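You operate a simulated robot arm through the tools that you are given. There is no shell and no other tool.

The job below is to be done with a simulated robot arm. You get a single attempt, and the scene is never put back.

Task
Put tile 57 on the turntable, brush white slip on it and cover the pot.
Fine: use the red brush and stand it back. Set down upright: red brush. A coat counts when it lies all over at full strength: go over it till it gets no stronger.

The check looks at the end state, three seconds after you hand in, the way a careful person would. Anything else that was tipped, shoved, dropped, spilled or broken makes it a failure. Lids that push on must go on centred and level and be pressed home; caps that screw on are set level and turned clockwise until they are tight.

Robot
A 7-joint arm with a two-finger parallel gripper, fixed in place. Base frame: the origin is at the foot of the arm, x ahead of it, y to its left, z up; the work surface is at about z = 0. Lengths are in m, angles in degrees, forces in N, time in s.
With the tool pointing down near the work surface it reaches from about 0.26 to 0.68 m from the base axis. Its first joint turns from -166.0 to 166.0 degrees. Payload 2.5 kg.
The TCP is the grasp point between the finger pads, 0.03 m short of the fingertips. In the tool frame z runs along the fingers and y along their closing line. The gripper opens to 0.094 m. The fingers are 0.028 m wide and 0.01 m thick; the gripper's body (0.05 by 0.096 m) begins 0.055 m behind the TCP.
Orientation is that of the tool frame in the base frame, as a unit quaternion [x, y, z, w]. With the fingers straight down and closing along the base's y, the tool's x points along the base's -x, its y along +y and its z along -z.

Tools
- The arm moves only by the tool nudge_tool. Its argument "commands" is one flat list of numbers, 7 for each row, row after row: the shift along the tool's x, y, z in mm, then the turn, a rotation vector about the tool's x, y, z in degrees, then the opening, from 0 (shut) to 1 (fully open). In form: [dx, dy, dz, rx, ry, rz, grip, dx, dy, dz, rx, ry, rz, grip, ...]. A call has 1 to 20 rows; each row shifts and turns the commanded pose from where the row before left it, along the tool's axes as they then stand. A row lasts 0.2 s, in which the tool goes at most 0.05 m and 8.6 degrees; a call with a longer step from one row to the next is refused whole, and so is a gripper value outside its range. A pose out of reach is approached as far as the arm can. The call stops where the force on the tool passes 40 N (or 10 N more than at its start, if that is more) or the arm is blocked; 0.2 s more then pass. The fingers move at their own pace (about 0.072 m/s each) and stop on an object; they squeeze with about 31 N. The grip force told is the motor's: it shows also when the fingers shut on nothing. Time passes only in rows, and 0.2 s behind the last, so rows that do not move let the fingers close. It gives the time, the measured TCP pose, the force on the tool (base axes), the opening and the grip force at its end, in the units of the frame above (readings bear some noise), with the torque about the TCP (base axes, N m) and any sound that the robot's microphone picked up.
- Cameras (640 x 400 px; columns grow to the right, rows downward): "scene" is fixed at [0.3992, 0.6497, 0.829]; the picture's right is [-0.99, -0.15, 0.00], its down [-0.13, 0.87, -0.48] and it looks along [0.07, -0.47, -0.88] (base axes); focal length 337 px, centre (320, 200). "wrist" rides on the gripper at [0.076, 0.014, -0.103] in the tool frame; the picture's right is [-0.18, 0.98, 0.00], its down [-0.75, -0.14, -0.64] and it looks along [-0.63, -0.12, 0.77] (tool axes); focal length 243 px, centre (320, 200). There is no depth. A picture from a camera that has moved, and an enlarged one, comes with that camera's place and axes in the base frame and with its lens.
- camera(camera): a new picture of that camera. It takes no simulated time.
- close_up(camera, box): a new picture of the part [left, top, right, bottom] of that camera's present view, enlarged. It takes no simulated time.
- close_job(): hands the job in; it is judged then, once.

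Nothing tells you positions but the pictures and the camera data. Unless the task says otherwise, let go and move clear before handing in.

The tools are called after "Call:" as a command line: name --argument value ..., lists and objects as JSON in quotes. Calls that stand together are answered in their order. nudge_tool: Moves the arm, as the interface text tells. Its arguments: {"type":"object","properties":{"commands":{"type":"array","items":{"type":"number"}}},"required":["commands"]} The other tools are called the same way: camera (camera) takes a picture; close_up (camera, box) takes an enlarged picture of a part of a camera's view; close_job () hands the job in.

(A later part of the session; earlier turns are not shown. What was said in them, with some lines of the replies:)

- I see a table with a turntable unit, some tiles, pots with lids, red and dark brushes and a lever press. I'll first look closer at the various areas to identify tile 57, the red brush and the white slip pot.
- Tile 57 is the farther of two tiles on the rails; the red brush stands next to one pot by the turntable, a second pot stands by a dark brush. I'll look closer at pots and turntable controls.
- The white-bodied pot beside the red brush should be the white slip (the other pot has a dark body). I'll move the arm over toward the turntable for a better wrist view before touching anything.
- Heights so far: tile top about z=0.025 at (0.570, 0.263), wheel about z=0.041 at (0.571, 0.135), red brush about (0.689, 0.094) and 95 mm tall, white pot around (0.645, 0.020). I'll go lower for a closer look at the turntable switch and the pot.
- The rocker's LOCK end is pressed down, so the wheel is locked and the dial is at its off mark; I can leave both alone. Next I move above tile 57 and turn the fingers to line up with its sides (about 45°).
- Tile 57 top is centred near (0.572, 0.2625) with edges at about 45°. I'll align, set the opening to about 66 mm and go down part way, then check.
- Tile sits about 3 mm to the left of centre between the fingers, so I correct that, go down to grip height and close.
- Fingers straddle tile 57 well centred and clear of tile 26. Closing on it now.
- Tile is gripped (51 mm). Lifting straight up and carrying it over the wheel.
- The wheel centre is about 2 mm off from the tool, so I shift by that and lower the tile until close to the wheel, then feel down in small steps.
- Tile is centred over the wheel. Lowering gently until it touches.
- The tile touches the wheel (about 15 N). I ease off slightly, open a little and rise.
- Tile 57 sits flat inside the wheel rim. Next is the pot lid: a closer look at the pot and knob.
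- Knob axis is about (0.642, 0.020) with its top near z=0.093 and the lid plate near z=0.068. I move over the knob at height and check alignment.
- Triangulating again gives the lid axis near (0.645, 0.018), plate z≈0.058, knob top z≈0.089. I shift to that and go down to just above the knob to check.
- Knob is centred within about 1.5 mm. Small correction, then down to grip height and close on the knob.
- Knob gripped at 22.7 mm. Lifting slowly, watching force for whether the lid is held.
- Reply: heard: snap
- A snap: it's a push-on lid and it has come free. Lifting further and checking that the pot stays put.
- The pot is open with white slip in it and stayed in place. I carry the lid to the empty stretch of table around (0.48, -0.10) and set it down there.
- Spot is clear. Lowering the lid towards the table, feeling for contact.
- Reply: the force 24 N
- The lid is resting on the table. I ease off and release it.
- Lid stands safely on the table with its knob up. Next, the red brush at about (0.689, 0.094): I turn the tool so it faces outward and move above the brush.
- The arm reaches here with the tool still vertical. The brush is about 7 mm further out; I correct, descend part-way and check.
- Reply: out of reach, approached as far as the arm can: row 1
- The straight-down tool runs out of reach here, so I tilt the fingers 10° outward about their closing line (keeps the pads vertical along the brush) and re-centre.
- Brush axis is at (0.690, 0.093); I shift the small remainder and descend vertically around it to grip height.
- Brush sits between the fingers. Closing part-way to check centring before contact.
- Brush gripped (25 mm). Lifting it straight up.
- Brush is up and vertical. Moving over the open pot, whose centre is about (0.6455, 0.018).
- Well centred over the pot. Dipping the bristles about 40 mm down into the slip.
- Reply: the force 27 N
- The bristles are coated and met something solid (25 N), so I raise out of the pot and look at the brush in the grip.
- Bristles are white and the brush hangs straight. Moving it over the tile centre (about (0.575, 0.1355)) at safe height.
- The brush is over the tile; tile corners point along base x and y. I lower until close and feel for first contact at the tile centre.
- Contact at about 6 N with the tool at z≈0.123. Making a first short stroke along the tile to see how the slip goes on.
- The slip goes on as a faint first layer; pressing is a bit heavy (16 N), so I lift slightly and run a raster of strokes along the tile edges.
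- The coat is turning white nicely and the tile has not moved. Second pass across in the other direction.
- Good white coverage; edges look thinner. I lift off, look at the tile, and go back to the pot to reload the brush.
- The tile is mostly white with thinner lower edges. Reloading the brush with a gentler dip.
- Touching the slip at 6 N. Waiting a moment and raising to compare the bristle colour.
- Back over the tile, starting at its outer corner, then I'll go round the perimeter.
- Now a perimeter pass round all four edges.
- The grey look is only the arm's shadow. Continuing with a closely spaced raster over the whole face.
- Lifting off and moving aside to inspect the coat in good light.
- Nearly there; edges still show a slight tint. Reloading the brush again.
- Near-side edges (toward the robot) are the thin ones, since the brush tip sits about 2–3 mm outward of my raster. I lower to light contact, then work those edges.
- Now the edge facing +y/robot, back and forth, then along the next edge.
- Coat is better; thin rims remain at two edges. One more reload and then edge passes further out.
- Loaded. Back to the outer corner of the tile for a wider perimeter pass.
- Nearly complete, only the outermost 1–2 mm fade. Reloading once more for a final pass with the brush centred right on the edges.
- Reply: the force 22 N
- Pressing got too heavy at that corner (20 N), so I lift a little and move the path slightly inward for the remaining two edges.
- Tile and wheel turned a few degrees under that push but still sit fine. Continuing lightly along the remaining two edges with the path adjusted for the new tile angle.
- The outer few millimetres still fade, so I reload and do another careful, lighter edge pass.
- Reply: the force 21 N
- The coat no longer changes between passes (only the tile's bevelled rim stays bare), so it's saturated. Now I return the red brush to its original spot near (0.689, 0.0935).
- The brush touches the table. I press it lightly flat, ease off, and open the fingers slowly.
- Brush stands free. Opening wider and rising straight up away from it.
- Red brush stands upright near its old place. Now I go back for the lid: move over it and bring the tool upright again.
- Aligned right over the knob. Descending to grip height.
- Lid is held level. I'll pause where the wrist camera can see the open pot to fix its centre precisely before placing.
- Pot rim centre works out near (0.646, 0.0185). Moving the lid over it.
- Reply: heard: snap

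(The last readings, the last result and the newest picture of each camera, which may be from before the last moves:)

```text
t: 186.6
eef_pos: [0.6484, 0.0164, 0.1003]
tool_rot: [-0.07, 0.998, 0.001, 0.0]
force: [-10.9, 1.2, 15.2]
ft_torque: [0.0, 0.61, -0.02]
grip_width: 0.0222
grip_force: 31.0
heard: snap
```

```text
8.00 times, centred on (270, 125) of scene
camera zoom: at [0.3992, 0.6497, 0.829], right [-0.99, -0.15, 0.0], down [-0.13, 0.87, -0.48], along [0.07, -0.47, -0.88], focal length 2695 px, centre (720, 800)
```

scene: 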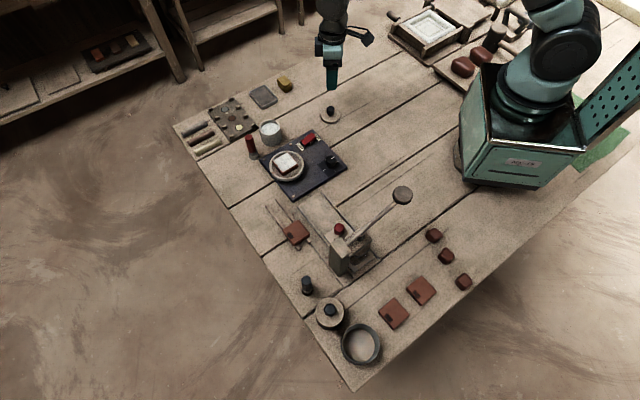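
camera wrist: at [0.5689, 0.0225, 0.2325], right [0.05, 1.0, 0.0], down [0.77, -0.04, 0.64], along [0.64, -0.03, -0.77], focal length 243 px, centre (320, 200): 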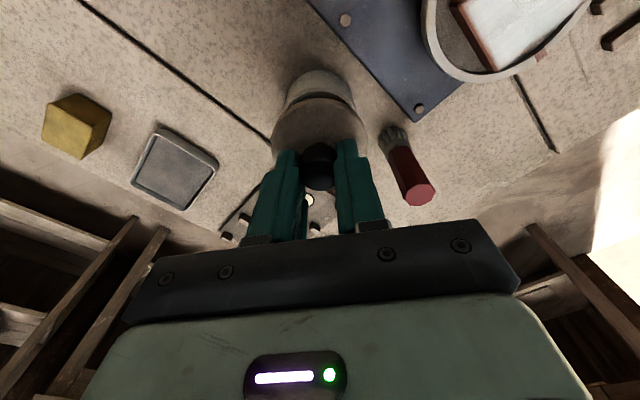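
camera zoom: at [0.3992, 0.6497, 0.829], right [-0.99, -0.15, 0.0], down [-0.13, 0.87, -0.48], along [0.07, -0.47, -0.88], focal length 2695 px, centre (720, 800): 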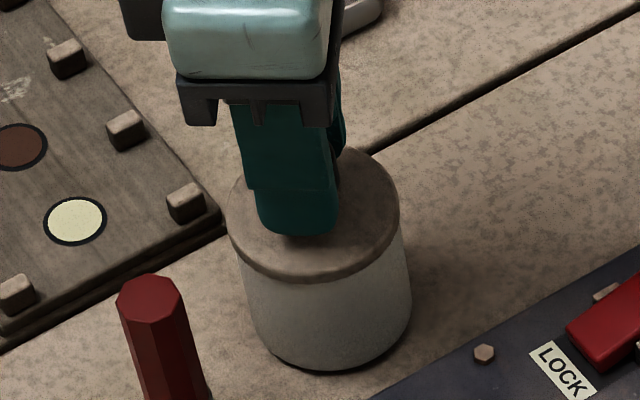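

The lid snapped on (heard). There's a sideways load of about 11 N, so I ease that off before releasing.

Call:
nudge_tool --commands '[0.8, 0, -0.3, 0, 0, 0, 0.1, 0, 0, 0, 0, 0, 0, 0.1]'

Call:
close_up --camera "wrist" --box '[250, 60, 390, 180]'

```text
t: 187.2
eef_pos: [0.6476, 0.018, 0.1002]
tool_rot: [-0.07, 0.998, 0.0, 0.001]
force: [-6.7, 1.8, 15.5]
ft_torque: [0.06, 0.19, -0.08]
grip_width: 0.0219
grip_force: 31.4
```

```text
3.33 times, centred on (320, 120) of wrist
camera zoom: at [0.5708, 0.0217, 0.2036], right [0.05, 1.0, 0.0], down [0.76, -0.04, 0.64], along [0.64, -0.03, -0.77], focal length 809 px, centre (320, 467)
```

zoom: 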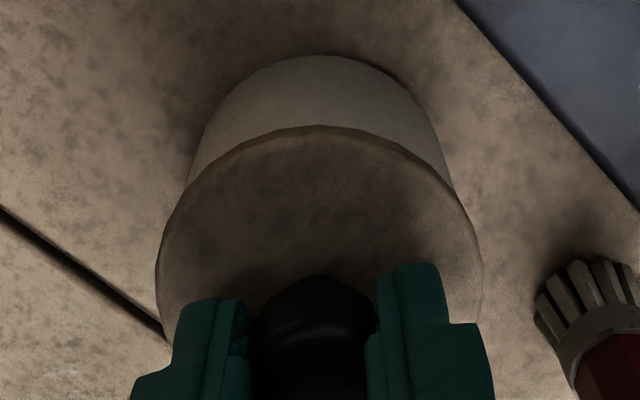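

Call:
nudge_tool --commands '[0.6, 0.2, -0.7, 0, 0, 0, 0.1, 0, 0, 0, 0, 0, 0, 0.1]'

```text
t: 187.8
eef_pos: [0.6474, 0.0166, 0.0993]
tool_rot: [-0.068, 0.998, 0.0, 0.001]
force: [4.2, 2.1, 4.1]
ft_torque: [0.02, -0.56, 0.08]
grip_width: 0.022
grip_force: 30.8
```

Call:
nudge_tool --commands '[-0.3, 0, 0, 0, 0, 0, 0.1, 0, 0, 0, 0, 0, 0, 0.2, 0, 0, 0, 0, 0, 0, 0.25, 0, 0, 0, 0, 0, 0, 0.3, 0, 0, 0, 0, 0, 0, 0.45, 0, 0, 0, 0, 0, 0, 0.6, 0, 0, 0, 0, 0, 0, 0.6]'

Call:
close_up --camera "wrist" --box '[250, 80, 390, 220]'

Call:
close_up --camera "scene" --box '[245, 100, 295, 150]'

```text
t: 189.4
eef_pos: [0.6478, 0.0169, 0.1012]
tool_rot: [-0.069, 0.998, 0.0, -0.001]
force: [0.9, 0.0, -0.6]
ft_torque: [0.02, 0.0, 0.02]
grip_width: 0.0563
grip_force: 0.2
```

```text
2.86 times, centred on (320, 150) of wrist
camera zoom: at [0.5706, 0.0216, 0.2038], right [0.05, 1.0, 0.0], down [0.77, -0.04, 0.64], along [0.64, -0.03, -0.77], focal length 693 px, centre (320, 343)
```

zoom: 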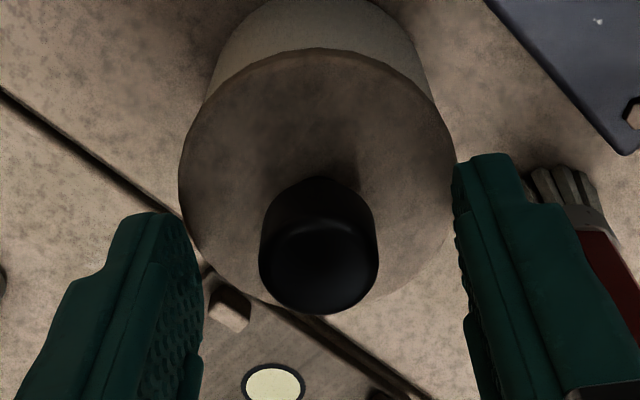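

```text
8.00 times, centred on (270, 125) of scene
camera zoom: at [0.3992, 0.6497, 0.829], right [-0.99, -0.15, 0.0], down [-0.13, 0.87, -0.48], along [0.07, -0.47, -0.88], focal length 2695 px, centre (720, 800)
```

zoom: 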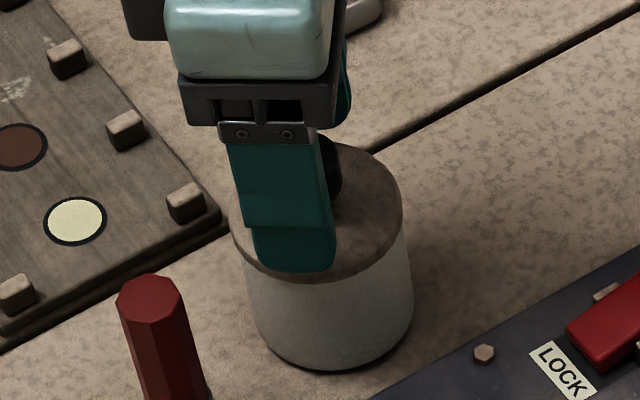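

Lid stays on the pot. Rising clear to inspect it.

Call:
nudge_tool --commands '[0, 0, -15, 0, 0, 0, 0.6, 0, 0, -25, 0, 0, 0, 0.6, 0, 0, -30, 0, 0, 0, 0.6, 0, 0, 0, 0, 0, 0, 0.6]'

Call:
close_up --camera "wrist" --box '[240, 40, 400, 180]'

Call:
close_up --camera "scene" --box '[245, 100, 295, 150]'

```text
t: 190.4
eef_pos: [0.6466, 0.0178, 0.1724]
tool_rot: [-0.069, 0.998, 0.0, 0.0]
force: [0.0, -0.6, 0.3]
ft_torque: [-0.02, -0.02, 0.02]
grip_width: 0.0565
grip_force: 0.0
```

```text
2.86 times, centred on (320, 110) of wrist
camera zoom: at [0.5703, 0.0214, 0.2749], right [0.05, 1.0, 0.0], down [0.77, -0.04, 0.64], along [0.64, -0.03, -0.77], focal length 693 px, centre (320, 457)
```

zoom: 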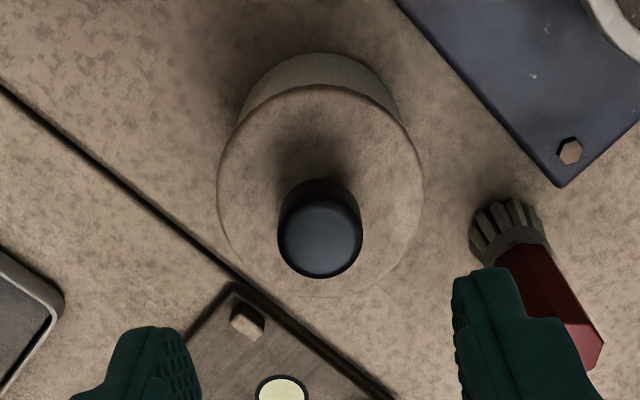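

```text
8.00 times, centred on (270, 125) of scene
camera zoom: at [0.3992, 0.6497, 0.829], right [-0.99, -0.15, 0.0], down [-0.13, 0.87, -0.48], along [0.07, -0.47, -0.88], focal length 2695 px, centre (720, 800)
```

zoom: 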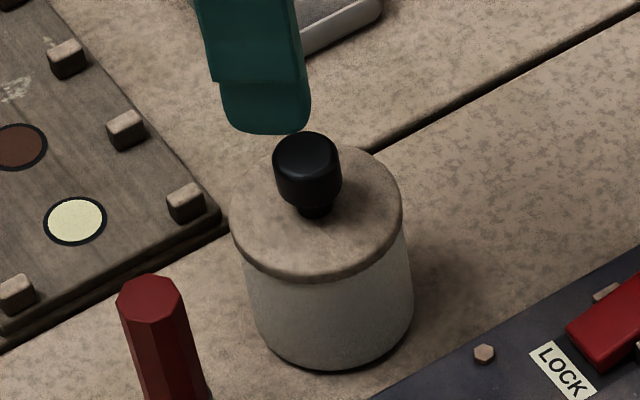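

The lid sits level and centred like before. For certainty I close the fingers and press gently on top of the knob.

Call:
nudge_tool --commands '[0, 0, 0, 0, 0, 0, 0.3, 0, 0, 0, 0, 0, 0, 0, 0, 0, 0, 0, 0, 0, 0, 0, 0, 20, 0, 0, 0, 0, 0, 0, 20, 0, 0, 0, 0, 0, 0, 8, 0, 0, 0, 0, 0, 0, 0, 0, 0, 0, 0]'

Call:
close_up --camera "wrist" --box '[240, 60, 400, 220]'

Call:
close_up --camera "scene" --box '[245, 100, 295, 150]'

```text
t: 192.0
eef_pos: [0.6478, 0.0169, 0.1221]
tool_rot: [-0.068, 0.998, 0.0, -0.001]
force: [1.0, 0.2, 0.7]
ft_torque: [0.01, 0.01, 0.01]
grip_width: 0.0
grip_force: 30.6
```

```text
2.50 times, centred on (320, 140) of wrist
camera zoom: at [0.57, 0.0206, 0.226], right [0.05, 1.0, 0.0], down [0.77, -0.04, 0.64], along [0.64, -0.03, -0.77], focal length 606 px, centre (320, 350)
```

zoom: 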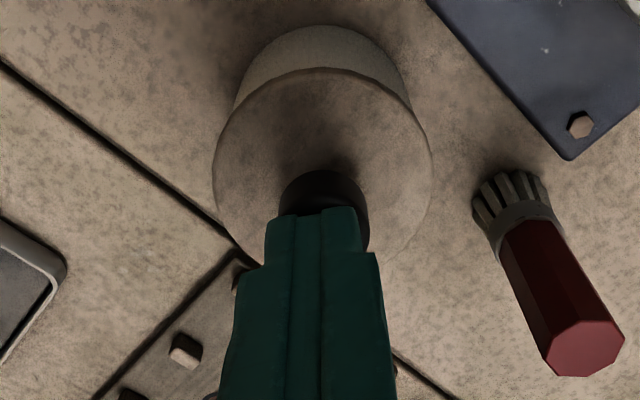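

```text
8.00 times, centred on (270, 125) of scene
camera zoom: at [0.3992, 0.6497, 0.829], right [-0.99, -0.15, 0.0], down [-0.13, 0.87, -0.48], along [0.07, -0.47, -0.88], focal length 2695 px, centre (720, 800)
```

zoom: 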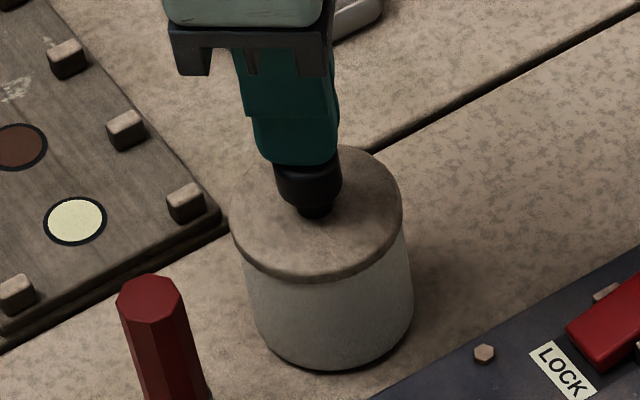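

Call:
nudge_tool --commands '[0, 1, 2, 0, 0, 0, 0, 0, 0, 1, 0, 0, 0, 0, 0, 0, 1, 0, 0, 0, 0, 0, 0, 0, 0, 0, 0, 0]'

```text
t: 193.0
eef_pos: [0.6483, 0.0187, 0.1201]
tool_rot: [-0.07, 0.998, 0.0, 0.001]
force: [-10.2, -1.4, 23.7]
ft_torque: [-0.1, 0.46, 0.0]
grip_width: 0.0002
grip_force: 31.2
```

No further snap: it was already home. Lifting off and checking everything.

Call:
nudge_tool --commands '[0, 0, -2, 0, 0, 0, 0, 0, 0, -5, 0, 0, 0, 0, 0, 0, -20, 0, 0, 0, 0, 0, 0, -35, 0, 0, 0, 0, 25, 0, -35, 0, 0, 0, 0, 35, -20, -20, 0, 0, 0, 0, 35, -20, 0, 0, 0, 0, 0.2, 35, -20, 0, 0, 0, 0, 0.4, 35, -20, 0, 0, 0, 0, 0.6, 0, 0, 0, 0, 0, 0, 0.6]'

Call:
camera --camera "scene"

Call:
camera --camera "wrist"

Call:
close_up --camera "scene" --box '[225, 105, 325, 195]'

Call:
close_up --camera "scene" --box '[274, 154, 296, 176]'

```text
t: 195.2
eef_pos: [0.4943, -0.0849, 0.236]
tool_rot: [-0.07, 0.998, 0.0, -0.001]
force: [-0.1, -0.2, -0.7]
ft_torque: [0.02, 0.01, -0.01]
grip_width: 0.0563
grip_force: 0.0
```

```text
taken
```

scene: 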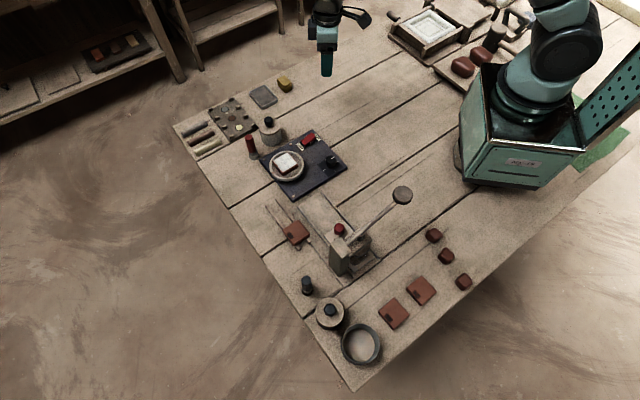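

```text
taken
camera wrist: at [0.4164, -0.0814, 0.3392], right [0.05, 1.0, 0.0], down [0.77, -0.04, 0.64], along [0.64, -0.03, -0.77], focal length 243 px, centre (320, 200)
```

wrist: 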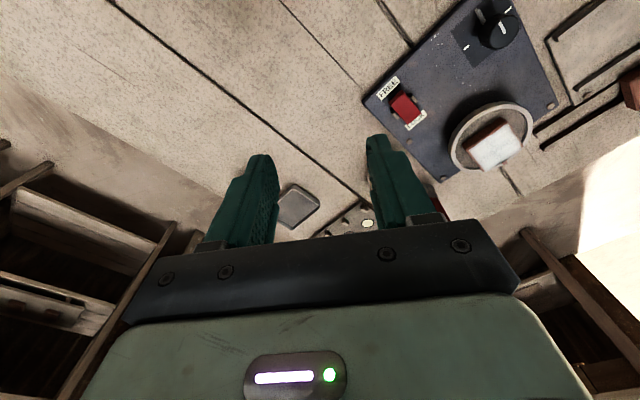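

```text
4.44 times, centred on (275, 150) of scene
camera zoom: at [0.3992, 0.6497, 0.829], right [-0.99, -0.15, 0.0], down [-0.13, 0.87, -0.48], along [0.07, -0.47, -0.88], focal length 1497 px, centre (520, 422)
```

zoom: 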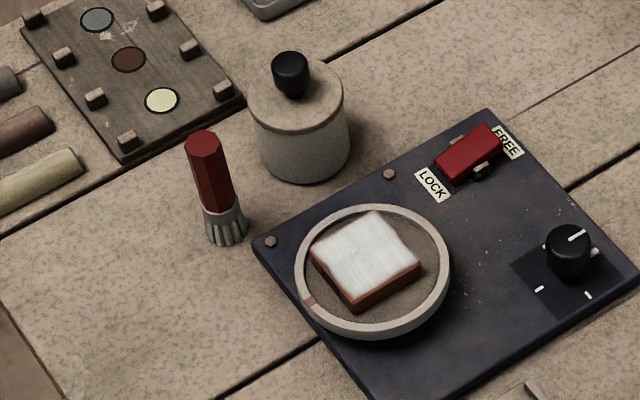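

```text
16.00 times, centred on (285, 165) of scene
camera zoom: at [0.3992, 0.6497, 0.829], right [-0.99, -0.15, 0.0], down [-0.13, 0.87, -0.48], along [0.07, -0.47, -0.88], focal length 5391 px, centre (880, 760)
```

zoom: 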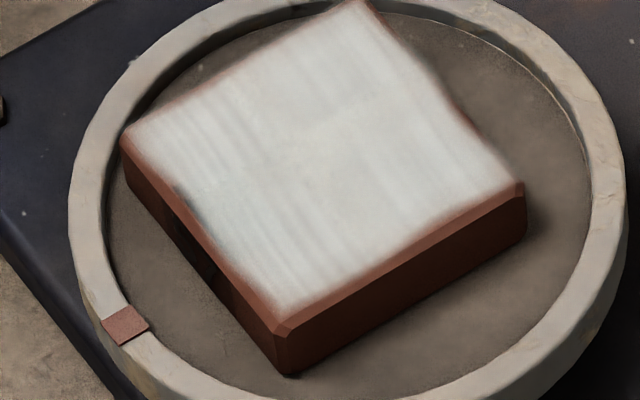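

Everything looks in place. I take one closer look at the coat from above with the free wrist camera.

Call:
nudge_tool --commands '[-5, 36.3, 4, 0, 0, 0, 0.6, -5, 36.3, 4, 0, 0, 0, 0.6, -5, 36.3, 4, 0, 0, 0, 0.6, -5, 36.3, 4, 0, 0, 0, 0.6, -5, 36.3, 4, 0, 0, 0, 0.6, -5, 36.3, 4, 0, 0, 0, 0.6, 0, 0, 0, 0, 0, 0, 0.6]'

Call:
camera --camera "wrist"

Call:
close_up --camera "wrist" --box '[270, 60, 370, 140]'

```text
t: 196.8
eef_pos: [0.4944, 0.137, 0.2125]
tool_rot: [-0.068, 0.998, -0.001, -0.001]
force: [-0.1, 0.2, -0.1]
ft_torque: [0.0, -0.03, 0.02]
grip_width: 0.0563
grip_force: 0.1
```

```text
taken
camera wrist: at [0.4174, 0.1412, 0.3164], right [0.05, 1.0, 0.0], down [0.77, -0.04, 0.64], along [0.64, -0.03, -0.77], focal length 243 px, centre (320, 200)
```

wrist: 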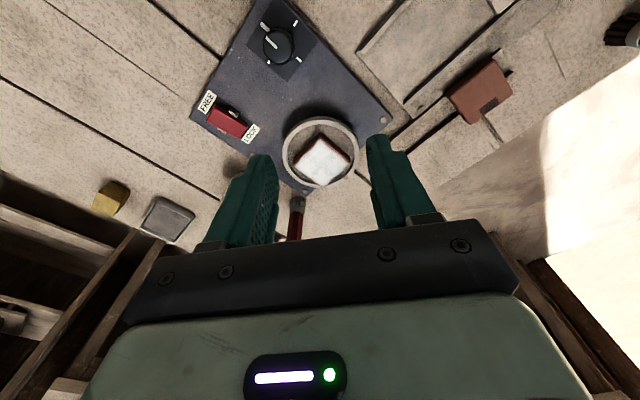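

```text
5.00 times, centred on (320, 100) of wrist
camera zoom: at [0.4174, 0.1412, 0.3164], right [0.05, 1.0, 0.0], down [0.77, -0.04, 0.64], along [0.64, -0.03, -0.77], focal length 1213 px, centre (320, 700)
```

zoom: 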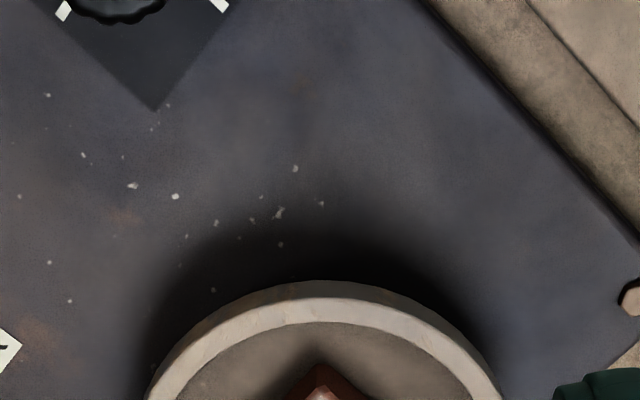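

Call:
close_up --camera "wrist" --box '[285, 120, 360, 190]'

Call:
close_up --camera "wrist" --box '[295, 130, 350, 185]'

```text
5.71 times, centred on (322, 155) of wrist
camera zoom: at [0.4174, 0.1412, 0.3164], right [0.05, 1.0, 0.0], down [0.77, -0.04, 0.64], along [0.64, -0.03, -0.77], focal length 1386 px, centre (306, 457)
```

zoom: 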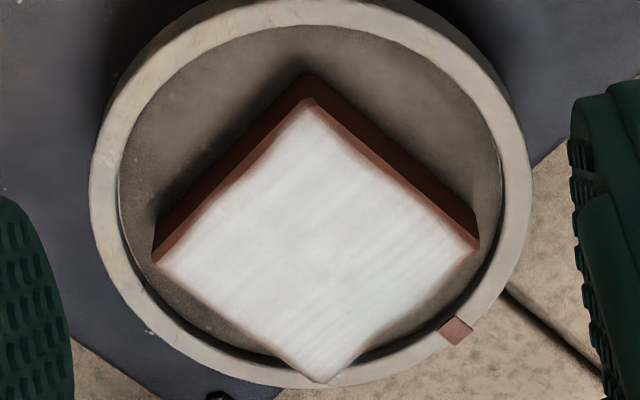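

```text
7.27 times, centred on (322, 158) of wrist
camera zoom: at [0.4174, 0.1412, 0.3164], right [0.05, 1.0, 0.0], down [0.77, -0.04, 0.64], along [0.64, -0.03, -0.77], focal length 1764 px, centre (302, 509)
```

zoom: 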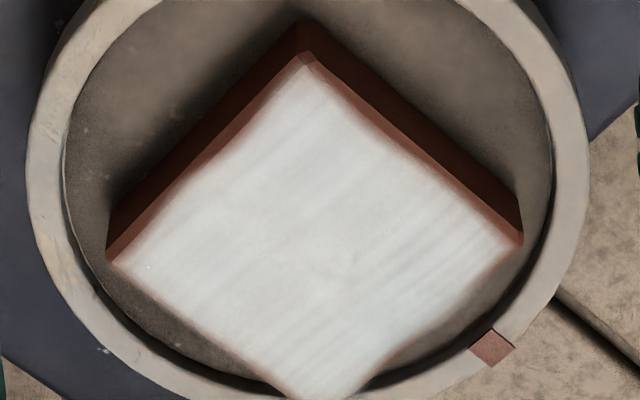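

The top face is uniformly white right up to the bevels. The pot is covered, the red brush stands upright, and the gripper is clear, so I'm handing in.

Call:
close_job

```text
The job is handed in.
```

Tile 57 is on the turntable with a white slip coat, the pot is covered, and the red brush is standing upright again. I've handed the job in and don't have a result yet.

- **Tile:** it sits flat inside the wheel rim. The coat is even white over the whole top face and stopped getting stronger between passes. Only the bevelled rim stayed bare, with slightly thinner white along one edge.
- **Pot lid:** it snapped on and looks level and centred. I pressed the knob again at about 24 N and heard no further snap, so it was already home.
- **Brush:** it stands about 8 mm closer to the robot than where it started.
- **Wheel:** during one heavier stroke (about 20 N) the tile turned several degrees and the wheel a few. The tile stayed inside the rim. I didn't touch the lock switch or the dial.

In the last pictures nothing else looked moved, tipped or spilled.
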